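You operate a simulated robot arm through the tools that you are given. There is no shell and no other tool. Be economical: measure what you need, move in short steps, check, and stop when the job is done.

The job below is to be done with a simulated two-armed robot. You get a single attempt, and the scene is never put back.

JOB
Check the hole of nut plate B from the drawer and bin it.
Fine: use the hole checker; a clear hole goes in the finished bin, a blocked one in the rework bin; shut the drawer; the checker's slide ends pulled out; the other plates stay in the drawer.

Only the result counts: the job must be done as asked and must still hold three seconds after the hand-in. Knocking over, shifting, dropping, spilling or breaking anything else fails it.

ROBOT AND FRAMES
Two 7-joint arms with fingered hands on one trunk, on a base that drives. Base frame: it is fixed to the floor where the robot stands at the start and does not move with it; the origin is under the middle of the robot, x ahead of it, y to its left, z up. Units: mm, degrees, N and s.
The left shoulder is at the start at [70, 172, 1327], the right one opposite. Places, roughly: hole checker nest [900, -300, 800]; hole checker slide [800, -300, 800]; hole probe plunger [1000, -300, 1000]; inside of the grey finished bin [1200, -200, 800]; inside of the orange rework bin [1200, -100, 800]; nutrunner bench drawer [900, 0, 700]. Payload 5 kg a hand.
The TCP of each hand is the grasp point between the finger pads, 43 mm short of the fingertips. In the tool frame z runs along the fingers and y along their closing line. Largest opening 144 mm; the body of the gripper starts 50 mm behind the TCP. The gripper is a hand of 5 fingers: y runs from the thumb to the fingers, the wrist lies at [-21, -124, -221] in the tool frame, and closing takes about 1.5 s.
Orientation is that of the tool frame in the base frame, as a unit quaternion [x, y, z, w]. With the fingers straight down and the wrist toward the robot, the tool's x, y and z point along [0, 1, 0], [1, 0, 0] and [0, 0, -1] of the base frame.

CONTROLS
- The arms move only by the tool step_arm. It takes "left_commands", "right_commands" or both (then of equal length, played together; a hand with none holds still); each is a list of rows, each a list of 3 entries, a list of its own where there are three numbers: the turn, a rotation vector about the base's x, y, z in degrees, then the shift along the base's x, y, z in mm, then the closure in counts, from 0 (fully open) to 255 (shut). In form: [[[ax, ay, az], [dx, dy, dz], claw], ...]. A call has 1 to 12 rows; each row shifts and turns the commanded pose from where the row before left it. Rows are played at 5 a second. More than 50 mm and 8.6 degrees between two rows, or a gripper value outside its range, and nothing of the call is played. Where a pose cannot be reached the arm comes as near as it can. A force on the tool above 90 N (or 10 N above the force at the start of the call, whichever is more), or a blocked arm, ends the call early, and 0.2 s more pass. Each finger travels about 45 mm/s and halts on what it meets, pressing with about 32 N; the grip force reading is that of the motor and also rises with nothing between the fingers. The clock runs only during rows and for 0.2 s after the last one: add rows that do not move to give the fingers time. It gives the time, the measured TCP pose, the force on the tool (base axes), the opening and the grip force at its end, in the units of the frame above (readings bear some noise), with the torque about the TCP (base axes, N m) and any sound that the robot's microphone picked up, and new pictures: "pictures" is both (left out), scene, wrist or none (wrist: the cameras of the hands that moved).
- Cameras (640 x 400 px; columns grow to the right, rows downward): "scene" is now at [128.2, -26.6, 1551.8]; the picture's right is [-0.34, -0.94, 0.00], its down [-0.63, 0.23, -0.75] and it looks along [0.70, -0.25, -0.67] (base axes); focal length 245 px, centre (320, 200). "left" rides on the left gripper at [-86, -108, -168] in its tool frame; the picture's right is [-0.80, -0.28, 0.53], its down [0.54, -0.73, 0.42] and it looks along [0.27, 0.63, 0.73] (tool axes); focal length 275 px, centre (320, 200). "right" rides on the right gripper at [86, -108, -168] in its tool frame; the picture's right is [-0.80, 0.28, -0.53], its down [-0.54, -0.73, 0.42] and it looks along [-0.27, 0.63, 0.73] (tool axes); focal length 275 px, centre (320, 200). There is no depth. A picture from a camera that has moved, and an enlarged one, comes with that camera's place and axes in the base frame and with its lens.
- lift_body(by): slides the trunk up (or, below 0, down) by that many mm; the arms and the scene camera ride with it, the base frame stays. It gives what a move gives, with no picture.
- steer(legs): drives the robot by 1 to 6 legs, each [ahead, left, turn to the left] in mm, mm and degrees, along the robot's own axes; the way and the turn of a leg run together, so that a leg with both is an arc; at most 1500 mm and 180 degrees a leg. The arms and the cameras ride along, it lands a little off, and it stops where it bumps. It gives what a move gives, and a new picture of the scene camera.
- grasp_type(shape, hand): the hand has 5 fingers and takes this shape, open, in about a second: jaw (thumb against the fingers, like two jaws); tri (thumb and two fingers); tip (a fingertip pinch); poke (one finger out to press); point (the index stretched); flat (the hand flat); cup (the hand cupped); fist (a fist). The gripper value then closes the fingers along that shape, each until it touches; the sizes above hold for jaw. It gives what a move gives, with no picture.
- turn_head(pan, tilt): turns the head with the scene camera to pan (to the left, within 86 degrees either way) and tilt (down, from -29 to 69), counted from straight ahead of the robot. It gives what a move gives, and a new picture of the scene camera.
- inspect(camera, box): a new picture of the part [left, top, right, bottom] of that camera's present view, enlarged. It takes no simulated time.
- sign_off(): hands the job in; it is judged then, once.

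Go step by step. Nothing tells you exact positions but the pictures and the camera data: compare them with the known pose of the tool, close in by small moves and look again before you grip or let go. The budget is 120 turns and 260 pictures, counting those below and the enlarged ones. Unless the task says otherwise, let go and move clear before handing in, and close with one line.

The tools are called after "Emit:" as name(argument=value, ...) on one line, values as JSON. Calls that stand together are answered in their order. step_arm: Moves the arms, as the interface text tells. Its arguments: {"type":"object","properties":{"left_commands":{"type":"array","items":{"type":"array"}},"right_commands":{"type":"array","items":{"type":"array"}},"pictures":{"type":"string","enum":["both","scene","wrist","none"]}},"required":[]} The other tools are called the same way: lift_body (by) slides the trunk up or down; grasp_type (shape, hand) gives the hand a shape; steer (legs) drives the base; turn_head (pan, tilt) turns the head that bears the scene camera; inspect (camera, box) takes an enlarged picture of a part of a camera's view; sign_off () hands the job in.

At the start:

```text
time: 0.0
left_eef_pos: [760.9, 113.1, 1342.1]
left_orientation: [0.707, 0.707, 0.0, 0.0]
left_ft_force: [0.0, 0.3, -0.4]
left_wrist_torque: [-0.02, 0.01, -0.01]
left_gripper_width: 143.8
left_finger_force: 0.1
left_shape: jaw
right_eef_pos: [671.5, -492.6, 1336.8]
right_orientation: [0.706, 0.708, -0.001, 0.0]
right_ft_force: [0.8, -0.4, -0.2]
right_wrist_torque: [-0.02, -0.03, -0.04]
right_gripper_width: 143.4
right_finger_force: 0.0
right_shape: jaw
trunk travel left (down, up): [-425.0, 515.0]
robot x, y, heading: [0.9, -1.5, 0.2]
head pan, tilt: [-19.8, 41.7]
```

scene: 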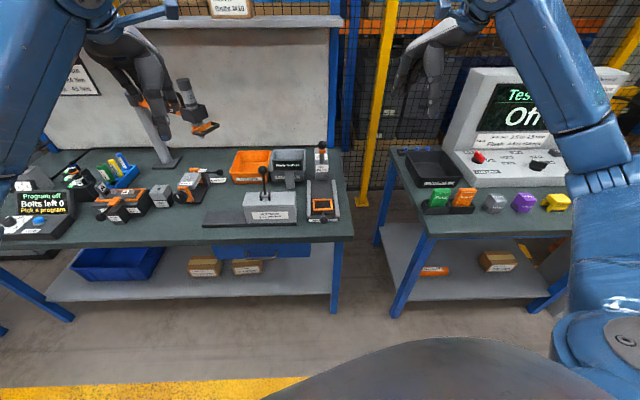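
right: 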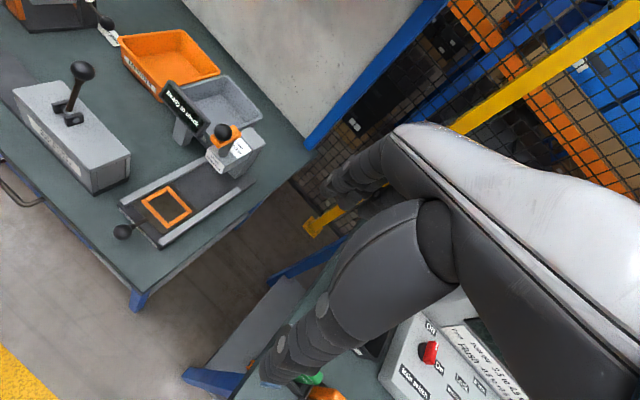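
left: 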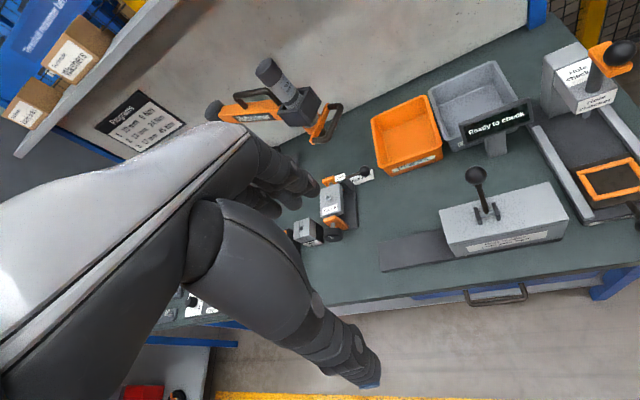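

I see the bench with the hole checker on the right end, the bins behind it and a drawer below the bench top. I take a closer look first.

Emit:
inspect(camera="scene", box=[190, 130, 370, 270])

Emit:
inspect(camera="left", box=[360, 20, 640, 310])

Emit:
inspect(camera="right", box=[0, 20, 300, 280])

```text
2.86 times, centred on (280, 200) of scene
camera zoom: at [128.2, -26.6, 1551.8], right [-0.34, -0.94, 0.0], down [-0.63, 0.23, -0.75], along [0.7, -0.25, -0.67], focal length 699 px, centre (434, 200)
```

zoom: 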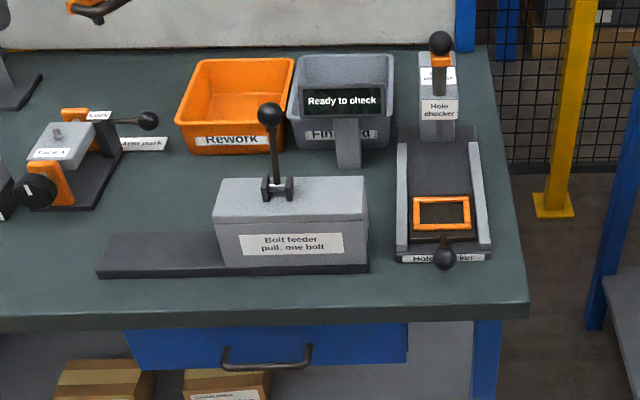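

```text
1.38 times, centred on (500, 165) of left
camera zoom: at [652.7, 29.1, 1510.6], right [-0.28, -0.8, -0.53], down [-0.73, 0.54, -0.42], along [0.63, 0.27, -0.73], focal length 380 px, centre (72, 248)
```

zoom: 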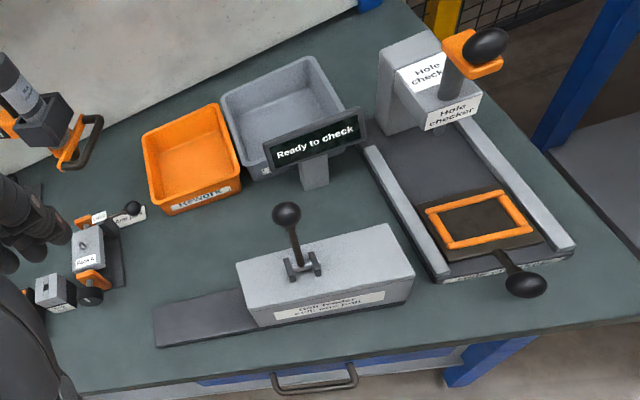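

```text
1.54 times, centred on (150, 150) of right
camera zoom: at [562.9, -406.8, 1505.1], right [0.28, -0.8, 0.53], down [-0.73, -0.54, -0.42], along [0.63, -0.27, -0.73], focal length 424 px, centre (582, 277)
```

zoom: 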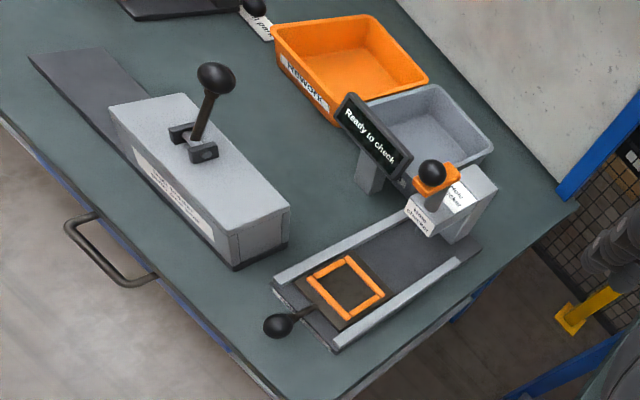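

The slide is pulled out (knob about [763,-273,831]); the nest is about [865,-308,815] and the plunger knob about [950,-335,1060]. The drawer handle bar is at about [778,0,698], so I bring the left hand down in front of it with the fingers tilted forward.

Emit:
step_arm(left_commands=[[[0, -5, 0], [-15, -9, -45], 0], [[0, -5, 0], [-15, -9, -45], 0], [[0, -5, 0], [-15, -9, -45], 40], [[0, -5, 0], [-15, -9, -45], 80], [[0, -5, 0], [-15, -9, -45], 100], [[0, -5, 0], [-15, -9, -45], 100], [[0, -5, 0], [-15, -9, -45], 100], [[0, -5, 0], [-15, -9, -45], 100], [[0, -5, 0], [-15, -10, -45], 100], [[0, -5, 0], [-15, -10, -45], 100], [[0, -5, 0], [-15, -10, -45], 100], [[0, -5, 0], [-15, -10, -45], 100]], pictures="wrist")

Emit:
turn_head(pan=0, tilt=50)

```text
time: 2.6
left_eef_pos: [581.8, 3.9, 801.0]
left_orientation: [0.612, 0.612, 0.353, 0.354]
left_ft_force: [0.3, 1.1, -0.2]
left_wrist_torque: [0.02, 0.06, -0.05]
left_gripper_width: 87.8
left_finger_force: 0.1
left_shape: jaw
right_eef_pos: [674.2, -488.6, 1337.0]
right_orientation: [0.707, 0.707, -0.001, 0.0]
right_ft_force: [0.2, 0.3, -0.3]
right_wrist_torque: [-0.08, 0.04, -0.01]
right_gripper_width: 143.6
right_finger_force: 0.0
right_shape: jaw
trunk travel left (down, up): [-425.0, 515.0]
robot x, y, heading: [5.9, -1.0, -0.2]
head pan, tilt: [-19.8, 41.7]
camera left: at [382.5, -81.6, 791.8], right [0.32, -0.8, -0.51], down [0.0, 0.54, -0.84], along [0.95, 0.27, 0.18], focal length 275 px, centre (320, 200)
```

left: 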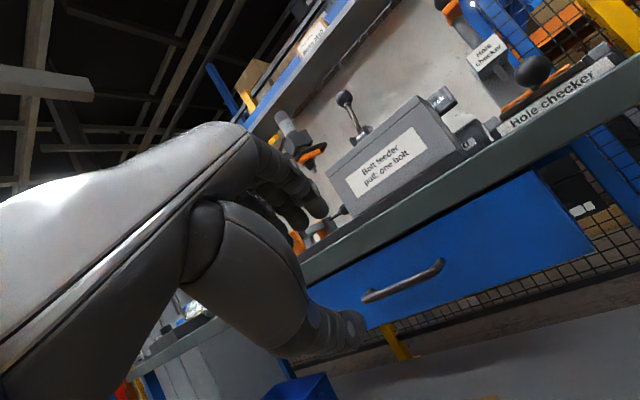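

```text
time: 3.4
left_eef_pos: [582.3, 2.3, 802.3]
left_orientation: [0.613, 0.612, 0.354, 0.354]
left_ft_force: [0.4, -0.9, 0.1]
left_wrist_torque: [0.0, 0.01, 0.01]
left_gripper_width: 87.8
left_finger_force: 0.0
left_shape: jaw
right_eef_pos: [672.0, -492.1, 1337.6]
right_orientation: [0.707, 0.707, 0.001, 0.0]
right_ft_force: [0.1, -1.1, 0.3]
right_wrist_torque: [0.03, -0.02, -0.01]
right_gripper_width: 143.3
right_finger_force: 0.0
right_shape: jaw
trunk travel left (down, up): [-425.0, 515.0]
robot x, y, heading: [-2.1, 1.1, 0.1]
head pan, tilt: [0.0, 50.0]
camera scene: at [125.9, 1.3, 1540.2], right [0.0, -1.0, 0.0], down [-0.77, 0.0, -0.64], along [0.64, 0.0, -0.77], focal length 245 px, centre (320, 200)
```

scene: 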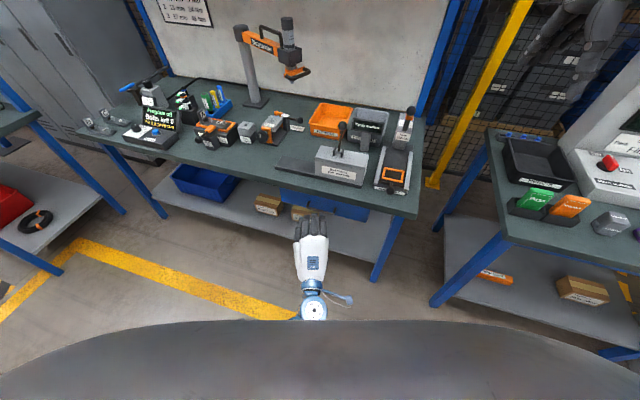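

The left hand is in front of the handle, which this view puts at about z 702. I flatten the tilt to 75°, narrow the fingers and come closer before a check.

Emit:
step_arm(left_commands=[[[0, -5, 0], [25, -2, -22], 130], [[0, -5, 0], [25, -2, -22], 150], [[0, -5, 0], [25, -2, -22], 160], [[0, 0, 0], [25, -1, -20], 160], [[0, 0, 0], [0, 0, 0], 160]], pictures="both")

Emit:
inspect(camera="scene", box=[240, 160, 400, 280])

```text
time: 4.6
left_eef_pos: [682.9, -5.0, 717.5]
left_orientation: [0.561, 0.561, 0.431, 0.431]
left_ft_force: [0.0, -1.0, -0.7]
left_wrist_torque: [-0.03, 0.02, 0.03]
left_gripper_width: 53.9
left_finger_force: 0.1
left_shape: jaw
right_eef_pos: [670.2, -492.5, 1338.6]
right_orientation: [0.707, 0.707, 0.0, 0.0]
right_ft_force: [-0.4, -0.3, 0.3]
right_wrist_torque: [-0.01, -0.03, -0.03]
right_gripper_width: 143.5
right_finger_force: 0.0
right_shape: jaw
trunk travel left (down, up): [-425.0, 515.0]
robot x, y, heading: [-2.0, -5.6, -0.3]
head pan, tilt: [0.0, 50.0]
camera scene: at [125.2, 2.1, 1540.3], right [0.0, -1.0, 0.0], down [-0.77, 0.0, -0.64], along [0.64, 0.0, -0.77], focal length 245 px, centre (320, 200)
camera left: at [491.5, -89.8, 655.2], right [0.44, -0.8, -0.41], down [0.22, 0.54, -0.81], along [0.87, 0.27, 0.42], focal length 275 px, centre (320, 200)
```

scene: 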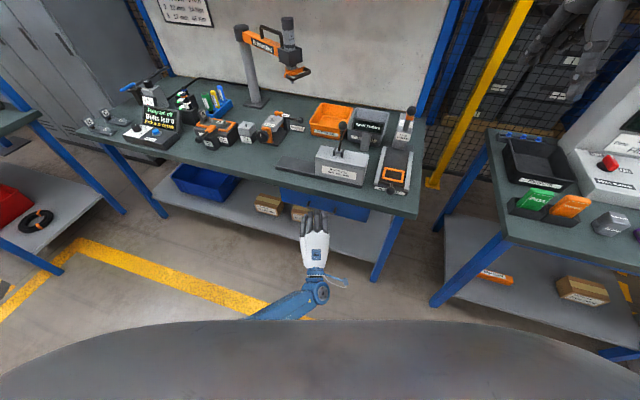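
left: 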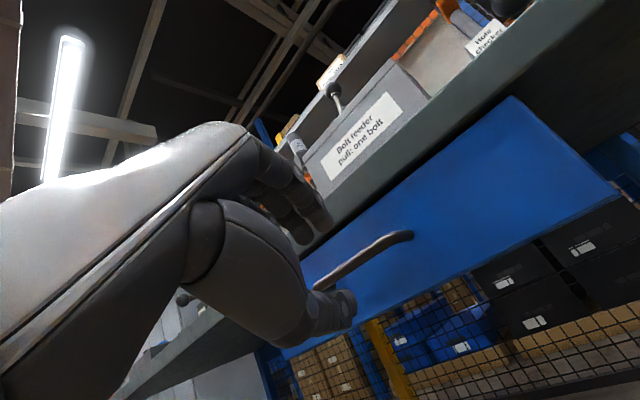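

```text
3.33 times, centred on (320, 220) of scene
camera zoom: at [125.2, 2.1, 1540.3], right [0.0, -1.0, 0.0], down [-0.77, 0.0, -0.64], along [0.64, 0.0, -0.77], focal length 816 px, centre (320, 133)
```

zoom: 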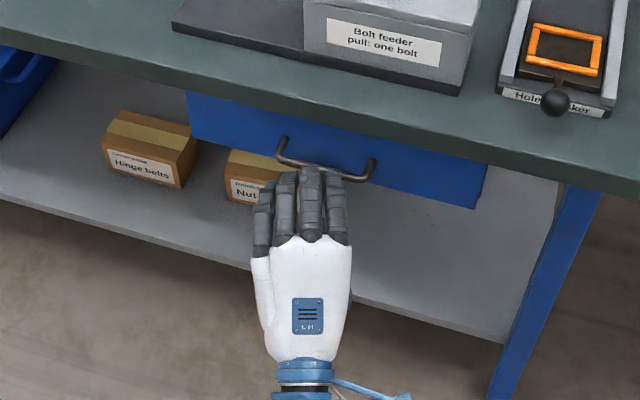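

The bench is yawed about -18° (its front edge and the slide axis both show it), so the drawer pulls along about [-0.95, 0.31]. I yaw the hand to match and line up.

Emit:
step_arm(left_commands=[[[0, 0, -6], [0, 8, 0], 160], [[0, 0, -6], [0, 9, -2], 160], [[0, 0, -6], [10, 9, -3], 160], [[0, 0, 0], [0, 0, 0], 160]], pictures="wrist")

Emit:
inspect(camera="scene", box=[270, 180, 370, 250])

```text
time: 5.6
left_eef_pos: [692.5, 22.4, 711.8]
left_orientation: [0.642, 0.466, 0.358, 0.493]
left_ft_force: [-0.3, -0.2, -0.5]
left_wrist_torque: [-0.01, 0.01, 0.06]
left_gripper_width: 54.1
left_finger_force: 0.0
left_shape: jaw
right_eef_pos: [670.7, -491.3, 1337.4]
right_orientation: [0.707, 0.707, 0.0, 0.0]
right_ft_force: [0.0, -0.5, -1.1]
right_wrist_torque: [0.0, -0.03, 0.0]
right_gripper_width: 143.3
right_finger_force: 0.1
right_shape: jaw
trunk travel left (down, up): [-425.0, 515.0]
robot x, y, heading: [-0.7, -1.6, -0.1]
head pan, tilt: [0.0, 50.0]
camera left: at [483.5, -0.7, 650.5], right [0.17, -0.89, -0.41], down [0.38, 0.45, -0.81], along [0.91, -0.02, 0.42], focal length 275 px, centre (320, 200)
```

left: 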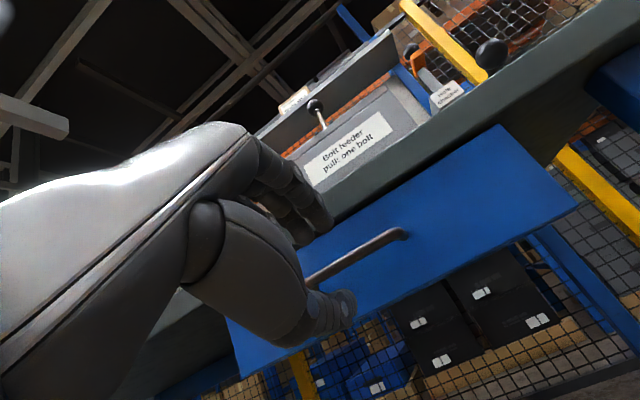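

```text
5.71 times, centred on (320, 215) of scene
camera zoom: at [125.6, 1.6, 1540.2], right [0.0, -1.0, 0.0], down [-0.77, 0.0, -0.64], along [0.64, 0.0, -0.77], focal length 1399 px, centre (320, 114)
```

zoom: 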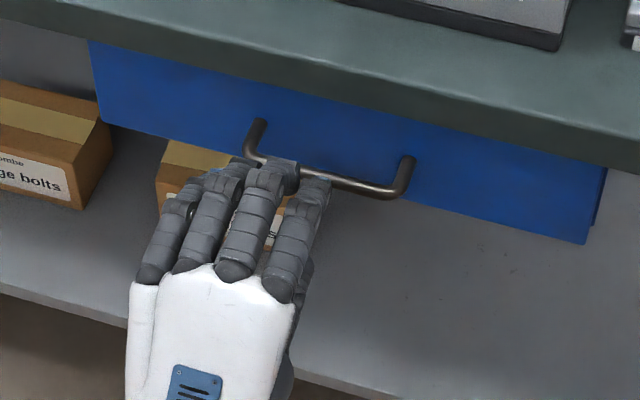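

The fingers are level with the bar but about 15 mm too far left, so I advance onto the bar with a slight shift right and close.

Emit:
step_arm(left_commands=[[[0, 0, 0], [0, -14, 0], 160], [[0, 0, 0], [29, -9, -1], 160], [[0, 0, 0], [29, -9, -2], 160], [[0, 0, 0], [0, 0, 0], 160]], pictures="wrist")

Emit:
inspect(camera="scene", box=[270, 180, 370, 250])

```text
time: 6.6
left_eef_pos: [747.4, -11.6, 709.9]
left_orientation: [0.642, 0.466, 0.357, 0.493]
left_ft_force: [-22.5, 6.6, 5.1]
left_wrist_torque: [-0.3, -0.76, -0.21]
left_gripper_width: 52.9
left_finger_force: 0.1
left_shape: jaw
right_eef_pos: [671.2, -491.1, 1338.8]
right_orientation: [0.707, 0.707, 0.0, 0.001]
right_ft_force: [1.0, -0.7, -0.5]
right_wrist_torque: [-0.01, 0.03, 0.01]
right_gripper_width: 144.1
right_finger_force: 0.0
right_shape: jaw
trunk travel left (down, up): [-425.0, 515.0]
robot x, y, heading: [0.9, -0.7, -0.2]
head pan, tilt: [0.0, 50.0]
camera left: at [540.1, -33.4, 648.2], right [0.17, -0.89, -0.41], down [0.38, 0.45, -0.81], along [0.91, -0.01, 0.42], focal length 275 px, centre (320, 200)
```

left: 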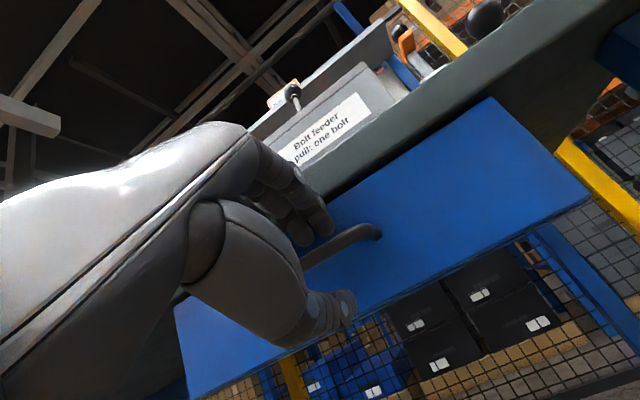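

```text
5.71 times, centred on (320, 215) of scene
camera zoom: at [123.9, 2.7, 1540.3], right [0.0, -1.0, 0.0], down [-0.77, 0.0, -0.64], along [0.64, 0.0, -0.77], focal length 1399 px, centre (320, 114)
```

zoom: 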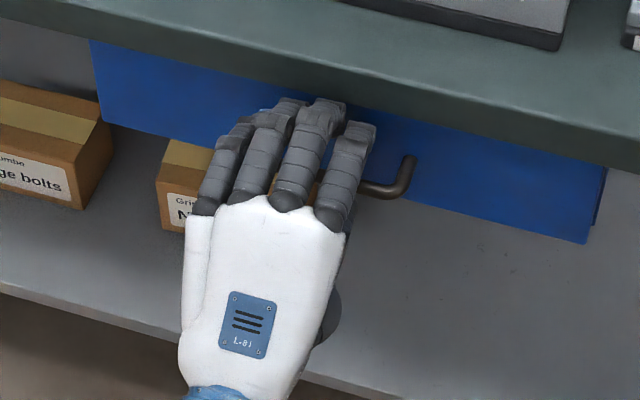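

The fingertips touch the drawer front with the bar between thumb and fingers. I back off a few mm and close.

Emit:
step_arm(left_commands=[[[0, 0, 0], [-8, 3, 0], 160], [[0, 0, 0], [0, 0, 0], 200], [[0, 0, 0], [0, 0, 0], 255], [[0, 0, 0], [0, 0, 0], 255], [[0, 0, 0], [0, 0, 0], 255], [[0, 0, 0], [0, 0, 0], 255], [[0, 0, 0], [0, 0, 0], 255]], pictures="wrist")

Emit:
inspect(camera="scene", box=[270, 180, 370, 250])

```text
time: 8.2
left_eef_pos: [741.6, -8.0, 707.8]
left_orientation: [0.642, 0.466, 0.357, 0.492]
left_ft_force: [1.2, 0.3, -1.5]
left_wrist_torque: [0.32, -0.09, 0.15]
left_gripper_width: 3.2
left_finger_force: 32.2
left_shape: jaw
right_eef_pos: [671.1, -492.1, 1337.0]
right_orientation: [0.707, 0.707, 0.0, 0.001]
right_ft_force: [-0.3, -0.7, 0.3]
right_wrist_torque: [0.02, -0.05, 0.0]
right_gripper_width: 143.6
right_finger_force: 0.0
right_shape: jaw
trunk travel left (down, up): [-425.0, 515.0]
robot x, y, heading: [-0.5, 0.0, 0.0]
head pan, tilt: [0.0, 50.0]
camera left: at [533.5, -29.8, 647.4], right [0.17, -0.89, -0.41], down [0.38, 0.45, -0.81], along [0.91, -0.01, 0.42], focal length 275 px, centre (320, 200)
```

left: 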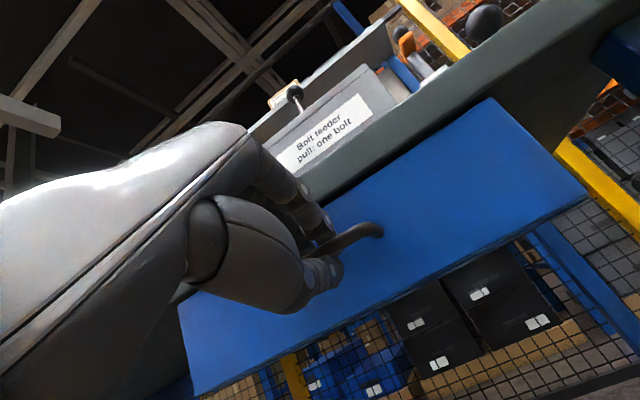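

```text
5.71 times, centred on (320, 215) of scene
camera zoom: at [126.4, 1.8, 1540.1], right [0.0, -1.0, 0.0], down [-0.77, 0.0, -0.64], along [0.64, 0.0, -0.77], focal length 1399 px, centre (320, 114)
```

zoom: 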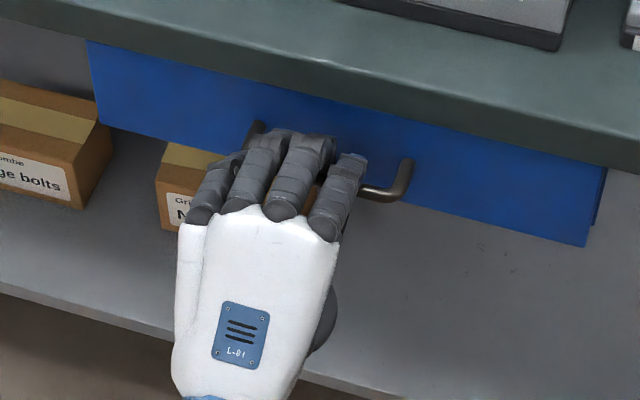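

The bar is hooked. I pull the drawer gently along its own axis.

Emit:
step_arm(left_commands=[[[0, 0, 0], [-10, 3, 0], 255], [[0, 0, 0], [-19, 6, 0], 255], [[0, 0, 0], [-19, 6, 0], 255], [[0, 0, 0], [-19, 6, 0], 255], [[0, 0, 0], [-19, 6, 0], 255], [[0, 0, 0], [-19, 6, 0], 255], [[0, 0, 0], [0, 0, 0], 255]], pictures="scene")

```text
time: 9.8
left_eef_pos: [635.8, 25.9, 708.4]
left_orientation: [0.642, 0.466, 0.357, 0.493]
left_ft_force: [1.6, 6.6, -2.2]
left_wrist_torque: [0.25, -0.08, 0.36]
left_gripper_width: 3.1
left_finger_force: 32.2
left_shape: jaw
right_eef_pos: [672.5, -491.9, 1336.2]
right_orientation: [0.707, 0.707, 0.0, 0.0]
right_ft_force: [0.2, -0.2, -0.9]
right_wrist_torque: [0.03, 0.02, -0.01]
right_gripper_width: 143.6
right_finger_force: 0.0
right_shape: jaw
trunk travel left (down, up): [-425.0, 515.0]
robot x, y, heading: [1.5, 1.2, -0.0]
head pan, tilt: [0.0, 50.0]
camera scene: at [127.0, 2.3, 1540.0], right [0.0, -1.0, 0.0], down [-0.77, 0.0, -0.64], along [0.64, 0.0, -0.77], focal length 245 px, centre (320, 200)
```

scene: 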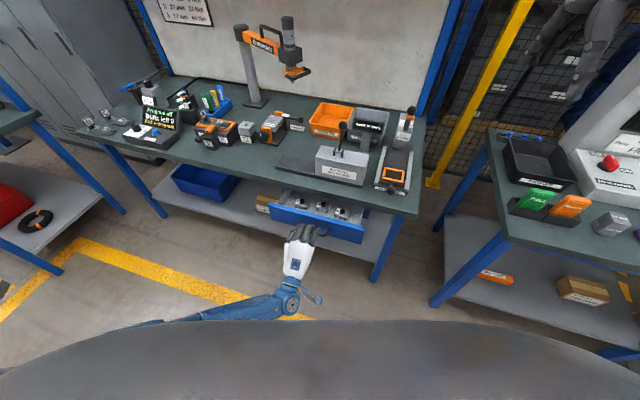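

The drawer opens and plates begin to show. I pull on.

Emit:
step_arm(left_commands=[[[0, 0, 0], [-19, 6, 0], 255], [[0, 0, 0], [-19, 6, 0], 255], [[0, 0, 0], [-19, 6, 0], 255], [[0, 0, 0], [-19, 6, 0], 255], [[0, 0, 0], [-19, 6, 0], 255], [[0, 0, 0], [0, 0, 0], 255]], pictures="none")

Emit:
turn_head(pan=0, tilt=58)

Emit:
inspect(camera="scene", box=[240, 130, 400, 230])

```text
time: 11.2
left_eef_pos: [541.5, 56.7, 709.2]
left_orientation: [0.642, 0.467, 0.357, 0.492]
left_ft_force: [2.0, 10.7, -5.4]
left_wrist_torque: [0.24, 0.0, 0.33]
left_gripper_width: 3.1
left_finger_force: 31.9
left_shape: jaw
right_eef_pos: [673.0, -492.0, 1337.6]
right_orientation: [0.707, 0.707, 0.0, -0.001]
right_ft_force: [-0.9, -1.1, 0.5]
right_wrist_torque: [0.01, -0.01, 0.01]
right_gripper_width: 143.6
right_finger_force: 0.0
right_shape: jaw
trunk travel left (down, up): [-425.0, 515.0]
robot x, y, heading: [2.2, -1.1, 0.1]
head pan, tilt: [0.0, 50.0]
```

```text
time: 11.9
left_eef_pos: [542.0, 55.0, 708.0]
left_orientation: [0.642, 0.468, 0.357, 0.491]
left_ft_force: [2.1, 10.3, -6.7]
left_wrist_torque: [0.24, 0.09, 0.37]
left_gripper_width: 3.3
left_finger_force: 32.5
left_shape: jaw
right_eef_pos: [672.4, -491.0, 1337.8]
right_orientation: [0.707, 0.707, -0.001, 0.0]
right_ft_force: [-0.3, -0.5, -0.3]
right_wrist_torque: [0.03, 0.0, 0.01]
right_gripper_width: 143.7
right_finger_force: 0.2
right_shape: jaw
trunk travel left (down, up): [-425.0, 515.0]
robot x, y, heading: [1.3, 1.3, -0.2]
head pan, tilt: [0.0, 58.0]
camera scene: at [118.9, 2.9, 1529.9], right [0.0, -1.0, 0.0], down [-0.85, 0.0, -0.53], along [0.53, 0.0, -0.85], focal length 245 px, centre (320, 200)
```

scene: 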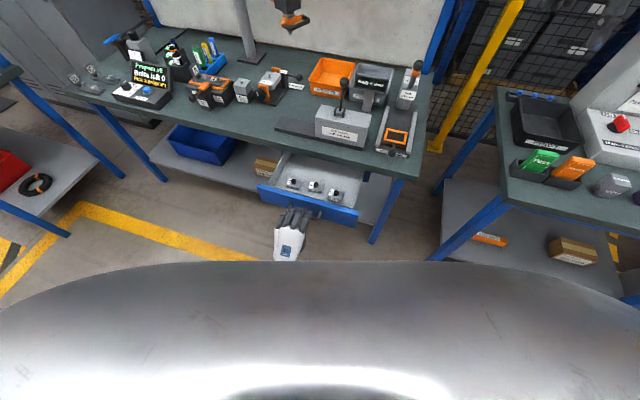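

```text
4.00 times, centred on (320, 180) of scene
camera zoom: at [118.9, 2.9, 1529.9], right [0.0, -1.0, 0.0], down [-0.85, 0.0, -0.53], along [0.53, 0.0, -0.85], focal length 979 px, centre (320, 280)
```

zoom: 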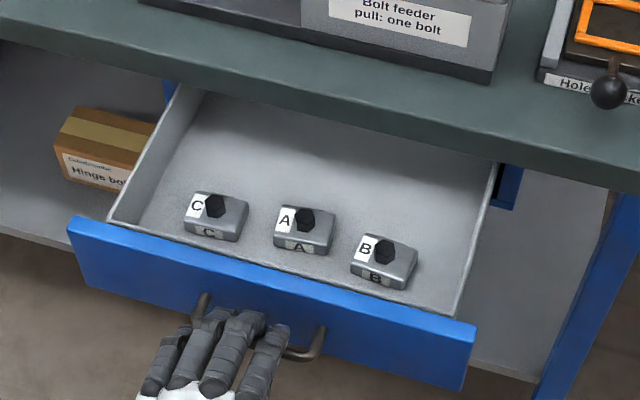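

The drawer is about 200 mm open, with plates C, A and B in a row and B on the right. I release the handle and back the left hand off along the drawer axis.

Emit:
step_arm(left_commands=[[[0, 0, 0], [0, 0, 0], 165], [[0, 0, 0], [0, 0, 0], 165], [[0, 0, 0], [0, 0, 0], 165], [[0, 0, 0], [0, 0, 0], 165], [[0, 0, 0], [0, 0, 0], 165], [[0, 0, 0], [-28, 9, 0], 165], [[0, 0, 0], [-28, 9, 0], 165], [[0, 0, 0], [-28, 20, 0], 165], [[0, 0, 0], [-20, 30, 0], 165]], pictures="none")

Emit:
inspect(camera="scene", box=[240, 130, 400, 230])

```text
time: 13.9
left_eef_pos: [438.1, 123.8, 710.7]
left_orientation: [0.642, 0.466, 0.357, 0.494]
left_ft_force: [-0.5, 0.4, -0.2]
left_wrist_torque: [-0.03, 0.01, -0.02]
left_gripper_width: 50.6
left_finger_force: 0.1
left_shape: jaw
right_eef_pos: [670.6, -490.9, 1337.8]
right_orientation: [0.707, 0.707, 0.0, 0.0]
right_ft_force: [0.7, 0.4, 1.0]
right_wrist_torque: [-0.03, -0.04, 0.01]
right_gripper_width: 143.4
right_finger_force: 0.0
right_shape: jaw
trunk travel left (down, up): [-425.0, 515.0]
robot x, y, heading: [-0.2, 0.4, 0.2]
head pan, tilt: [0.0, 58.0]
```

```text
4.00 times, centred on (320, 180) of scene
camera zoom: at [117.2, 3.0, 1530.0], right [0.0, -1.0, 0.0], down [-0.85, 0.0, -0.53], along [0.53, 0.0, -0.85], focal length 979 px, centre (320, 280)
```

zoom: 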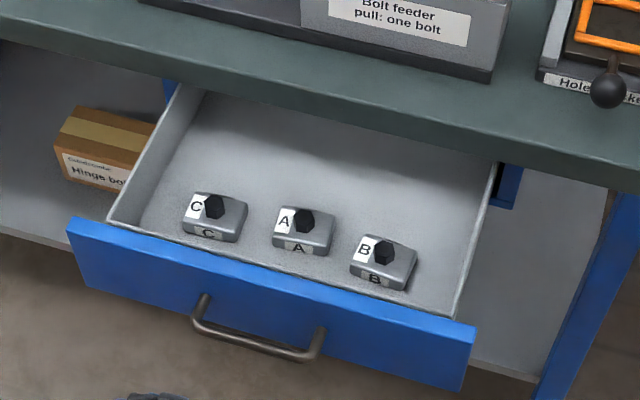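

The left hand is clear and the drawer stays. Now I bring the right hand over the drawer, yawed to match, for a close look at plate B.

Emit:
step_arm(right_commands=[[[0, 0, -6], [-3, 34, -34], 0], [[0, 0, -6], [-3, 34, -34], 0], [[0, 0, -6], [-3, 34, -34], 0], [[0, 0, 0], [-3, 34, -34], 0], [[0, 0, 0], [-3, 34, -34], 0], [[0, 0, 0], [-3, 34, -34], 0], [[0, 0, 0], [-3, 34, -34], 0], [[0, 0, 0], [-3, 34, -34], 0], [[0, 0, 0], [-3, 34, -34], 0], [[0, 0, 0], [-3, 34, -34], 0], [[0, 0, 0], [-3, 34, -34], 0], [[0, 0, 0], [-3, 34, -34], 0]], pictures="both")

```text
time: 16.5
left_eef_pos: [438.2, 122.9, 710.3]
left_orientation: [0.642, 0.466, 0.357, 0.493]
left_ft_force: [0.1, 0.2, 1.0]
left_wrist_torque: [0.0, 0.04, -0.02]
left_gripper_width: 50.4
left_finger_force: 0.0
left_shape: jaw
right_eef_pos: [635.9, -83.7, 930.4]
right_orientation: [0.809, 0.587, 0.001, 0.0]
right_ft_force: [1.1, -0.4, 1.0]
right_wrist_torque: [-0.02, 0.0, 0.0]
right_gripper_width: 143.4
right_finger_force: 0.1
right_shape: jaw
trunk travel left (down, up): [-425.0, 515.0]
robot x, y, heading: [2.4, -3.6, 0.2]
head pan, tilt: [0.0, 58.0]
camera scene: at [117.8, 3.7, 1530.1], right [0.0, -1.0, 0.0], down [-0.85, 0.0, -0.53], along [0.53, 0.0, -0.85], focal length 245 px, centre (320, 200)
camera right: at [558.2, 31.4, 1098.0], right [0.02, -0.84, 0.54], down [-0.86, -0.29, -0.42], along [0.51, -0.45, -0.73], focal length 275 px, centre (320, 200)
```

scene: 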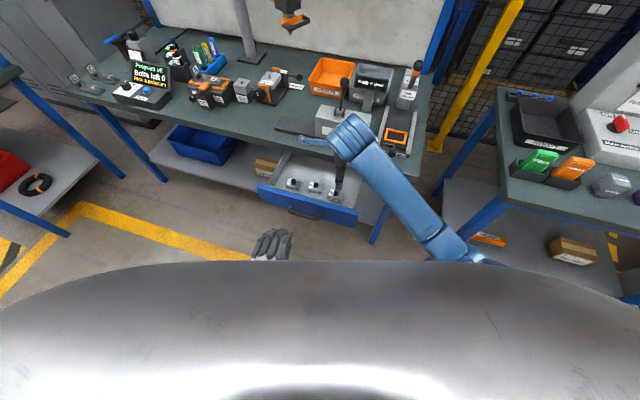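
right: 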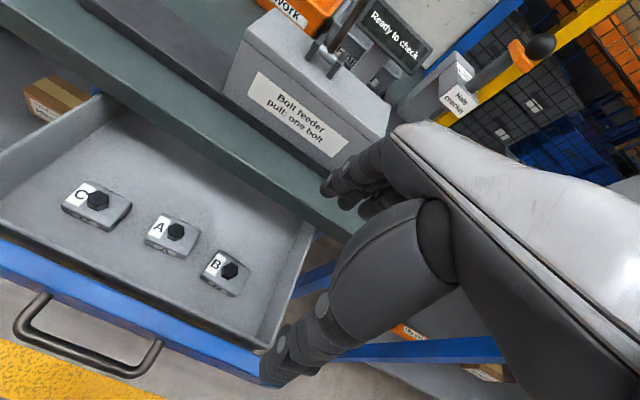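

Emit:
inspect(camera="right", box=[40, 150, 340, 360])

Emit:
inspect(camera="scene", box=[275, 165, 355, 215])

```text
1.90 times, centred on (190, 255) of right
camera zoom: at [558.2, 31.4, 1098.0], right [0.02, -0.84, 0.54], down [-0.86, -0.29, -0.42], along [0.51, -0.45, -0.73], focal length 524 px, centre (568, 95)
```

zoom: 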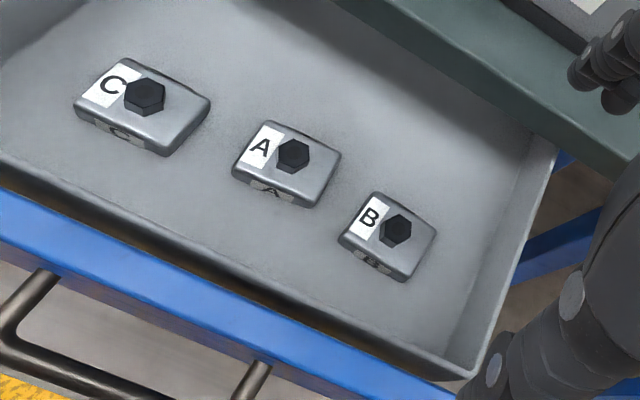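

```text
8.00 times, centred on (315, 190) of scene
camera zoom: at [117.8, 3.7, 1530.1], right [0.0, -1.0, 0.0], down [-0.85, 0.0, -0.53], along [0.53, 0.0, -0.85], focal length 1958 px, centre (360, 280)
```

zoom: 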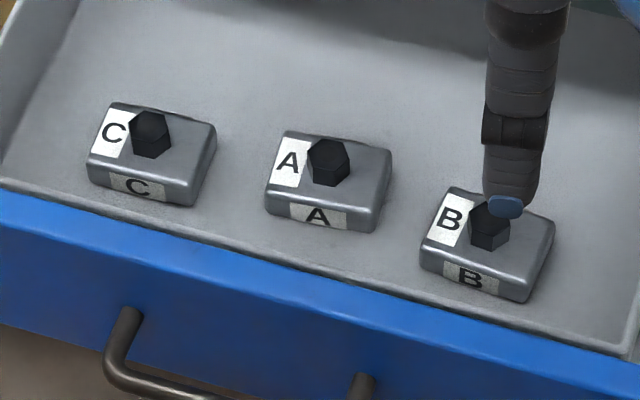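

Each plate carries a black hex on top; B's hex top is at about [675,-65,698]. I switch the right hand to the fingertip pinch and see where its tips sit.

Emit:
grasp_type(shape="tip", hand="right")

Emit:
step_arm(right_commands=[[[0, 0, 0], [0, 0, 0], 0], [[0, 0, 0], [0, 0, 0], 0]], pictures="both")

Emit:
inspect(camera="scene", box=[275, 140, 371, 200])

```text
time: 17.4
left_eef_pos: [438.1, 123.1, 710.7]
left_orientation: [0.641, 0.467, 0.358, 0.493]
left_ft_force: [0.6, -0.9, 0.6]
left_wrist_torque: [0.04, -0.02, 0.0]
left_gripper_width: 50.6
left_finger_force: 0.0
left_shape: jaw
right_eef_pos: [635.6, -83.4, 931.0]
right_orientation: [0.808, 0.589, 0.0, 0.0]
right_ft_force: [-0.3, 0.5, -0.2]
right_wrist_torque: [-0.01, 0.02, -0.03]
right_gripper_width: 143.9
right_finger_force: 0.2
right_shape: tip
trunk travel left (down, up): [-425.0, 515.0]
robot x, y, heading: [1.1, 0.8, -0.1]
head pan, tilt: [0.0, 58.0]
```

```text
time: 18.0
left_eef_pos: [438.6, 123.3, 710.4]
left_orientation: [0.642, 0.467, 0.358, 0.492]
left_ft_force: [0.1, -0.5, -0.4]
left_wrist_torque: [0.02, 0.0, 0.04]
left_gripper_width: 50.6
left_finger_force: 0.1
left_shape: jaw
right_eef_pos: [635.4, -84.7, 930.0]
right_orientation: [0.809, 0.587, -0.001, 0.0]
right_ft_force: [-0.5, -0.1, -0.4]
right_wrist_torque: [0.0, 0.03, -0.01]
right_gripper_width: 143.9
right_finger_force: 0.1
right_shape: tip
trunk travel left (down, up): [-425.0, 515.0]
robot x, y, heading: [-2.2, -4.1, -0.1]
head pan, tilt: [0.0, 58.0]
camera scene: at [118.0, 2.1, 1529.9], right [0.0, -1.0, 0.0], down [-0.85, 0.0, -0.53], along [0.53, 0.0, -0.85], focal length 245 px, centre (320, 200)
camera right: at [558.1, 30.3, 1097.8], right [0.02, -0.84, 0.53], down [-0.86, -0.29, -0.42], along [0.51, -0.45, -0.73], focal length 275 px, centre (320, 200)
```

scene: 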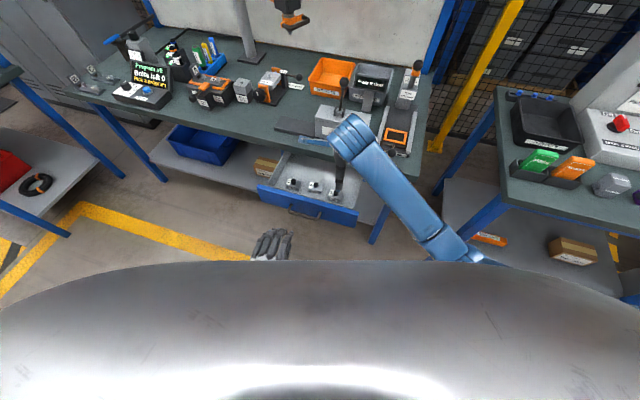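
right: 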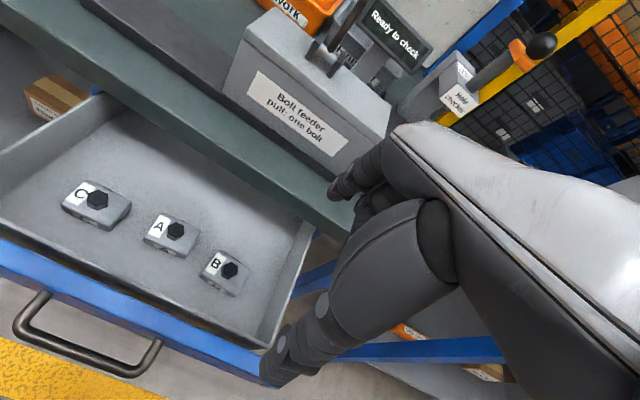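

```text
6.67 times, centred on (323, 170) of scene
camera zoom: at [118.0, 2.1, 1529.9], right [0.0, -1.0, 0.0], down [-0.85, 0.0, -0.53], along [0.53, 0.0, -0.85], focal length 1632 px, centre (300, 400)
```

zoom: 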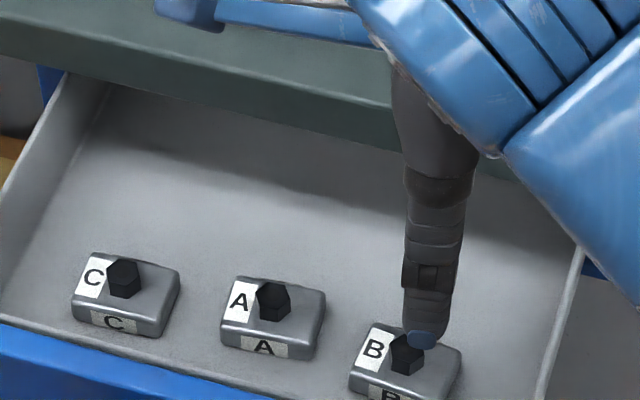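

I close the pinch in the air to see where the tips meet.

Emit:
step_arm(right_commands=[[[0, 0, 0], [0, 0, 0], 200], [[0, 0, 0], [0, 0, 0], 200], [[0, 0, 0], [0, 0, 0], 200], [[0, 0, 0], [0, 0, 0], 200], [[0, 0, 0], [0, 0, 0], 200], [[0, 0, 0], [0, 0, 0], 200], [[0, 0, 0], [0, 0, 0], 200]], pictures="wrist")

Emit:
inspect(camera="scene", box=[275, 140, 371, 200])

Emit:
inspect(camera="right", box=[240, 150, 440, 310])

```text
time: 19.6
left_eef_pos: [437.7, 122.1, 710.8]
left_orientation: [0.641, 0.467, 0.359, 0.492]
left_ft_force: [0.3, 0.4, 0.2]
left_wrist_torque: [0.01, 0.02, -0.04]
left_gripper_width: 50.6
left_finger_force: 0.0
left_shape: jaw
right_eef_pos: [634.4, -84.8, 930.0]
right_orientation: [0.809, 0.588, 0.0, 0.0]
right_ft_force: [-0.3, -0.8, 0.3]
right_wrist_torque: [-0.01, 0.03, 0.0]
right_gripper_width: 31.8
right_finger_force: 0.0
right_shape: tip
trunk travel left (down, up): [-425.0, 515.0]
robot x, y, heading: [-4.6, -1.7, 0.2]
head pan, tilt: [0.0, 58.0]
camera right: at [558.1, 30.2, 1097.8], right [0.02, -0.85, 0.53], down [-0.86, -0.29, -0.42], along [0.51, -0.45, -0.73], focal length 275 px, centre (320, 200)
```

right: 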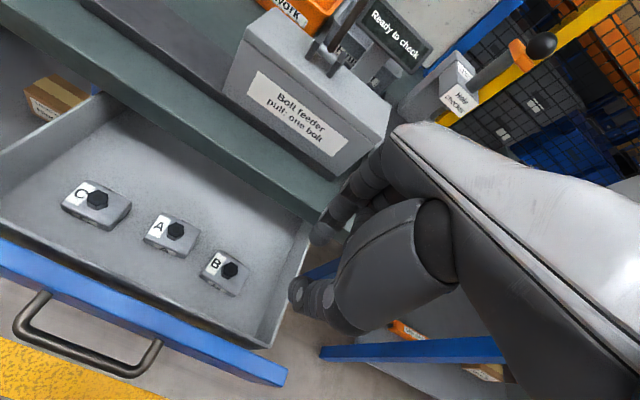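

```text
6.67 times, centred on (323, 170) of scene
camera zoom: at [118.0, 2.1, 1529.9], right [0.0, -1.0, 0.0], down [-0.85, 0.0, -0.53], along [0.53, 0.0, -0.85], focal length 1632 px, centre (300, 400)
```

zoom: 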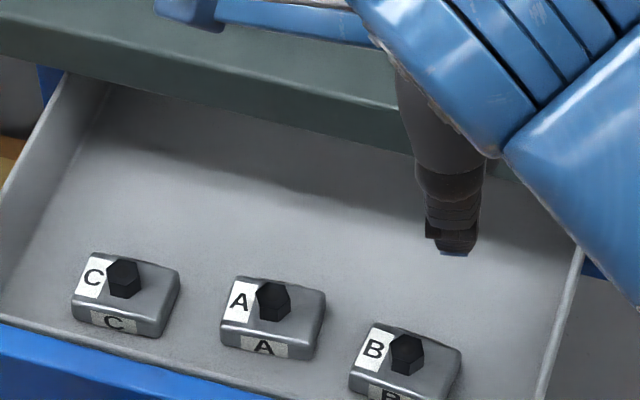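

```text
2.50 times, centred on (340, 230) of right
camera zoom: at [558.1, 30.2, 1097.8], right [0.02, -0.85, 0.53], down [-0.86, -0.29, -0.42], along [0.51, -0.45, -0.73], focal length 688 px, centre (270, 125)
```

zoom: 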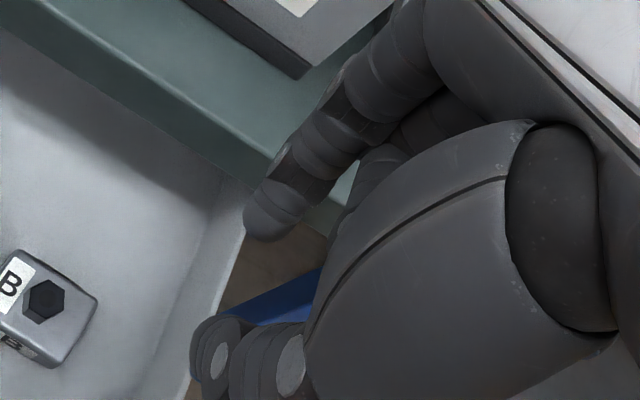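

The tips meet about 40 mm below the TCP, on its axis. I move above B's hex, half open, and check the hex's flats.

Emit:
step_arm(right_commands=[[[0, 0, 0], [13, 7, -40], 170], [[0, 0, 0], [13, 7, -40], 160], [[0, 0, 0], [14, 6, -40], 150], [[0, 0, 0], [0, 0, 0], 150], [[0, 0, 0], [0, 0, 0], 150]], pictures="wrist")

Emit:
inspect(camera="right", box=[160, 180, 400, 340])

Emit:
inspect(camera="scene", box=[275, 160, 371, 220])

```text
time: 20.8
left_eef_pos: [438.3, 123.0, 710.4]
left_orientation: [0.642, 0.467, 0.358, 0.492]
left_ft_force: [0.0, -0.4, 0.3]
left_wrist_torque: [0.02, 0.02, -0.03]
left_gripper_width: 50.8
left_finger_force: 0.0
left_shape: jaw
right_eef_pos: [678.2, -60.5, 812.1]
right_orientation: [0.809, 0.588, -0.001, -0.001]
right_ft_force: [0.3, 0.7, -0.7]
right_wrist_torque: [-0.02, 0.0, 0.02]
right_gripper_width: 59.1
right_finger_force: 0.0
right_shape: tip
trunk travel left (down, up): [-425.0, 515.0]
robot x, y, heading: [0.5, 3.3, -0.3]
head pan, tilt: [0.0, 58.0]
camera right: at [600.7, 53.6, 978.6], right [0.02, -0.84, 0.53], down [-0.86, -0.29, -0.42], along [0.51, -0.45, -0.73], focal length 275 px, centre (320, 200)
```

right: 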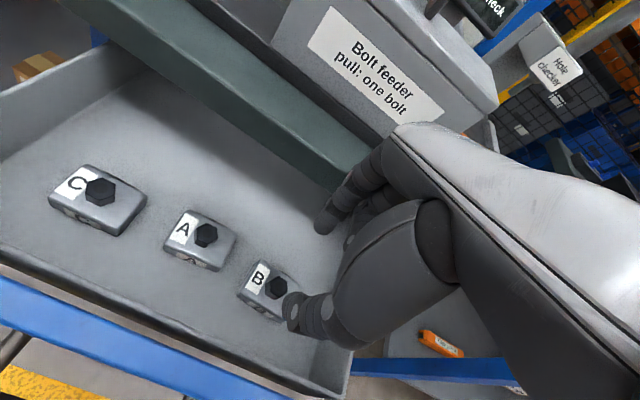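

```text
2.50 times, centred on (280, 260) of right
camera zoom: at [600.7, 53.6, 978.6], right [0.02, -0.84, 0.53], down [-0.86, -0.29, -0.42], along [0.51, -0.45, -0.73], focal length 688 px, centre (420, 50)
```

zoom: 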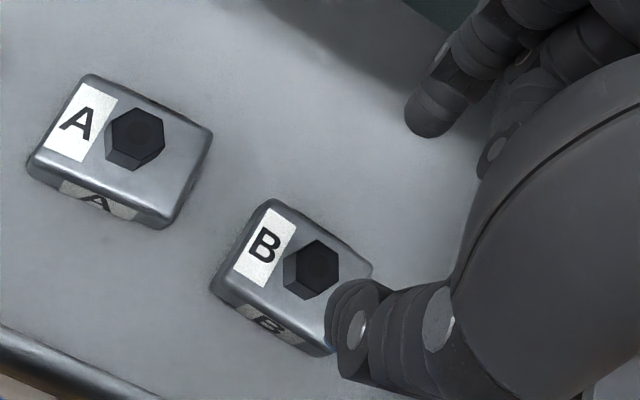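

```text
6.67 times, centred on (323, 190) of scene
camera zoom: at [118.1, 2.3, 1529.9], right [0.0, -1.0, 0.0], down [-0.85, 0.0, -0.53], along [0.53, 0.0, -0.85], focal length 1632 px, centre (300, 267)
```

zoom: 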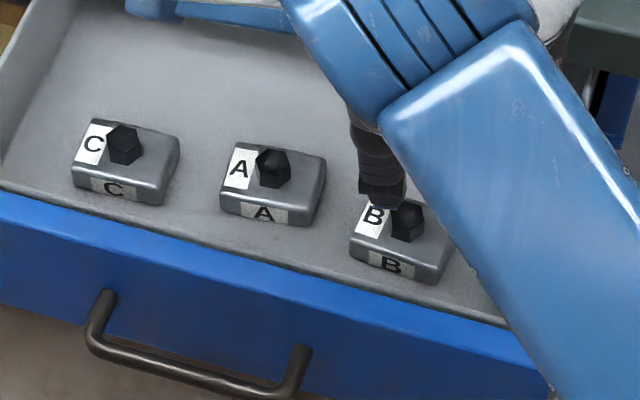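

The hex flats face along the drawer axis, so the present yaw suits. I descend over the hex (about [673,-66]) and check before closing.

Emit:
step_arm(right_commands=[[[0, 0, 0], [-3, -3, -30], 150], [[0, 0, 0], [-2, -2, -30], 150], [[0, 0, 0], [0, 0, -18], 150], [[0, 0, 0], [0, 0, 0], 150]], pictures="none")

Emit:
inspect(camera="right", box=[220, 150, 420, 310])

Emit:
inspect(camera="scene", box=[295, 165, 375, 215])

```text
time: 21.8
left_eef_pos: [439.2, 122.4, 709.8]
left_orientation: [0.642, 0.466, 0.357, 0.492]
left_ft_force: [-1.0, 0.0, 1.2]
left_wrist_torque: [0.04, 0.01, -0.01]
left_gripper_width: 50.6
left_finger_force: 0.1
left_shape: jaw
right_eef_pos: [672.6, -66.5, 731.4]
right_orientation: [0.809, 0.587, 0.001, 0.0]
right_ft_force: [0.4, -1.2, 0.1]
right_wrist_torque: [-0.02, 0.02, 0.01]
right_gripper_width: 59.2
right_finger_force: 0.1
right_shape: tip
trunk travel left (down, up): [-425.0, 515.0]
robot x, y, heading: [-0.5, 1.9, 0.0]
head pan, tilt: [0.0, 58.0]
```

```text
2.50 times, centred on (320, 230) of right
camera zoom: at [595.7, 48.3, 899.4], right [0.02, -0.85, 0.53], down [-0.86, -0.29, -0.42], along [0.51, -0.45, -0.73], focal length 688 px, centre (320, 125)
```

zoom: 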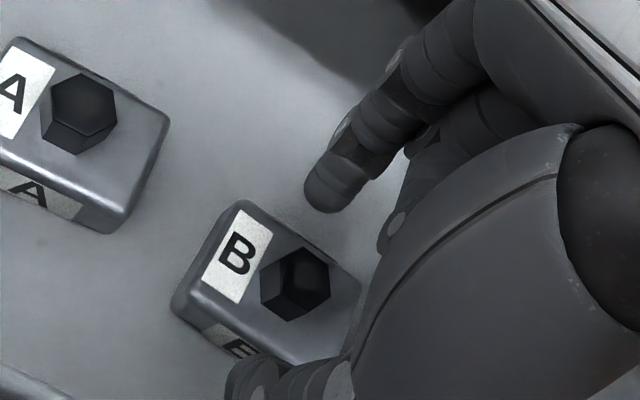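

```text
8.00 times, centred on (335, 190) of scene
camera zoom: at [117.9, 2.0, 1529.9], right [0.0, -1.0, 0.0], down [-0.85, 0.0, -0.53], along [0.53, 0.0, -0.85], focal length 1958 px, centre (200, 280)
```

zoom: 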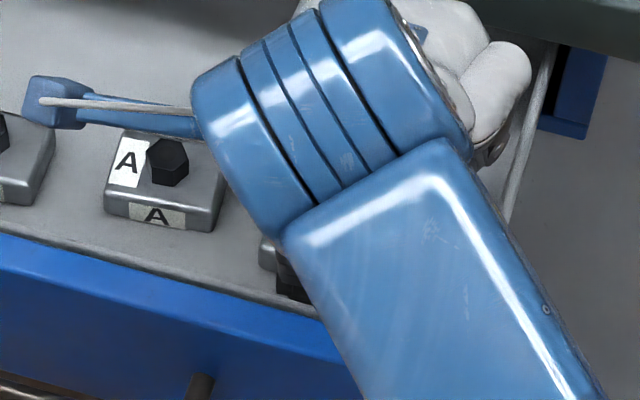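

The finger line runs straight through the hex. I close the pinch.

Emit:
step_arm(right_commands=[[[0, 0, 0], [0, 0, 0], 190], [[0, 0, 0], [0, 0, 0], 215], [[0, 0, 0], [0, 0, 0], 255], [[0, 0, 0], [0, 0, 0], 255], [[0, 0, 0], [0, 0, 0], 255], [[0, 0, 0], [0, 0, 0], 255], [[0, 0, 0], [0, 0, 0], 255]], pictures="none")

Emit:
inspect(camera="right", box=[220, 150, 420, 310])

```text
time: 23.4
left_eef_pos: [439.1, 122.4, 710.5]
left_orientation: [0.641, 0.466, 0.359, 0.493]
left_ft_force: [0.6, -0.4, -0.7]
left_wrist_torque: [0.03, 0.0, 0.01]
left_gripper_width: 50.5
left_finger_force: 0.0
left_shape: jaw
right_eef_pos: [672.9, -65.9, 733.0]
right_orientation: [0.809, 0.588, 0.001, 0.001]
right_ft_force: [1.4, 0.3, 18.3]
right_wrist_torque: [0.05, -0.17, -0.01]
right_gripper_width: 25.5
right_finger_force: 32.2
right_shape: tip
trunk travel left (down, up): [-425.0, 515.0]
robot x, y, heading: [-1.1, -2.6, 0.0]
head pan, tilt: [0.0, 58.0]
```

```text
2.50 times, centred on (320, 230) of right
camera zoom: at [594.9, 48.6, 901.3], right [0.02, -0.85, 0.53], down [-0.86, -0.29, -0.43], along [0.52, -0.45, -0.73], focal length 688 px, centre (320, 125)
```

zoom: 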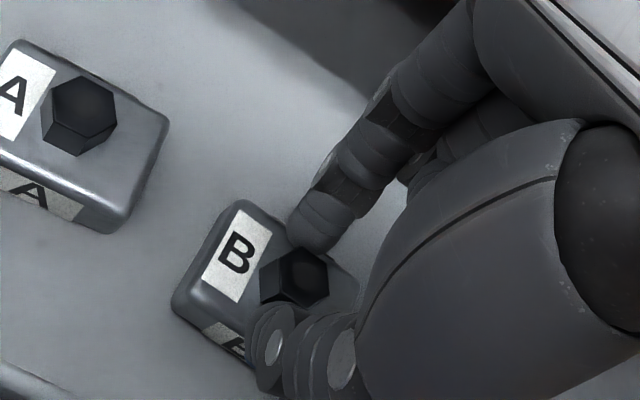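

The hex is gripped at 25.5 mm. I lift slowly and check that it holds.

Emit:
step_arm(right_commands=[[[0, 0, 0], [0, 0, 5], 255], [[0, 0, 0], [0, 0, 15], 255], [[0, 0, 0], [0, 0, 30], 255], [[0, 0, 0], [0, 0, 40], 255], [[0, 0, 0], [0, 0, 40], 255], [[0, 0, 0], [0, 0, 0], 255]], pictures="wrist")

Emit:
inspect(camera="right", box=[220, 150, 420, 310])

```text
time: 24.8
left_eef_pos: [438.2, 122.8, 709.0]
left_orientation: [0.642, 0.466, 0.357, 0.493]
left_ft_force: [0.5, -0.2, -0.1]
left_wrist_torque: [0.01, 0.02, 0.02]
left_gripper_width: 50.8
left_finger_force: 0.2
left_shape: jaw
right_eef_pos: [668.7, -77.2, 853.8]
right_orientation: [0.809, 0.587, -0.008, 0.003]
right_ft_force: [-0.7, 0.0, -2.4]
right_wrist_torque: [-0.03, -0.02, 0.0]
right_gripper_width: 24.0
right_finger_force: 31.5
right_shape: tip
trunk travel left (down, up): [-425.0, 515.0]
robot x, y, heading: [-1.3, -0.0, -0.0]
head pan, tilt: [0.0, 58.0]
camera right: at [593.1, 40.5, 1020.8], right [0.03, -0.84, 0.55], down [-0.86, -0.3, -0.41], along [0.51, -0.46, -0.73], focal length 275 px, centre (320, 200)
```

right: 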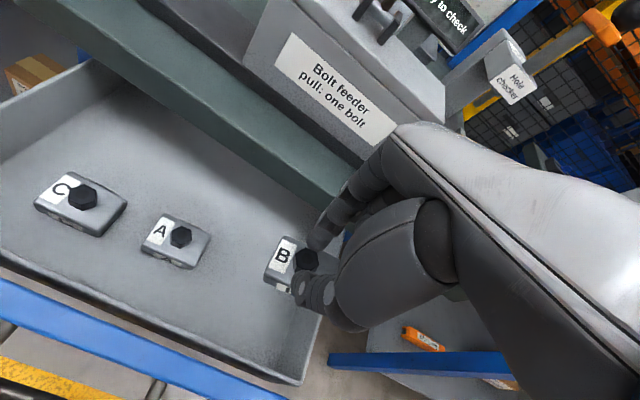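

```text
2.50 times, centred on (320, 230) of right
camera zoom: at [593.1, 40.5, 1020.8], right [0.03, -0.84, 0.55], down [-0.86, -0.3, -0.41], along [0.51, -0.46, -0.73], focal length 688 px, centre (320, 125)
```

zoom: 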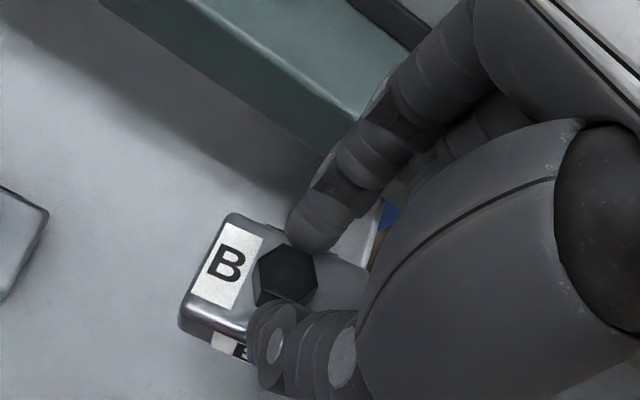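

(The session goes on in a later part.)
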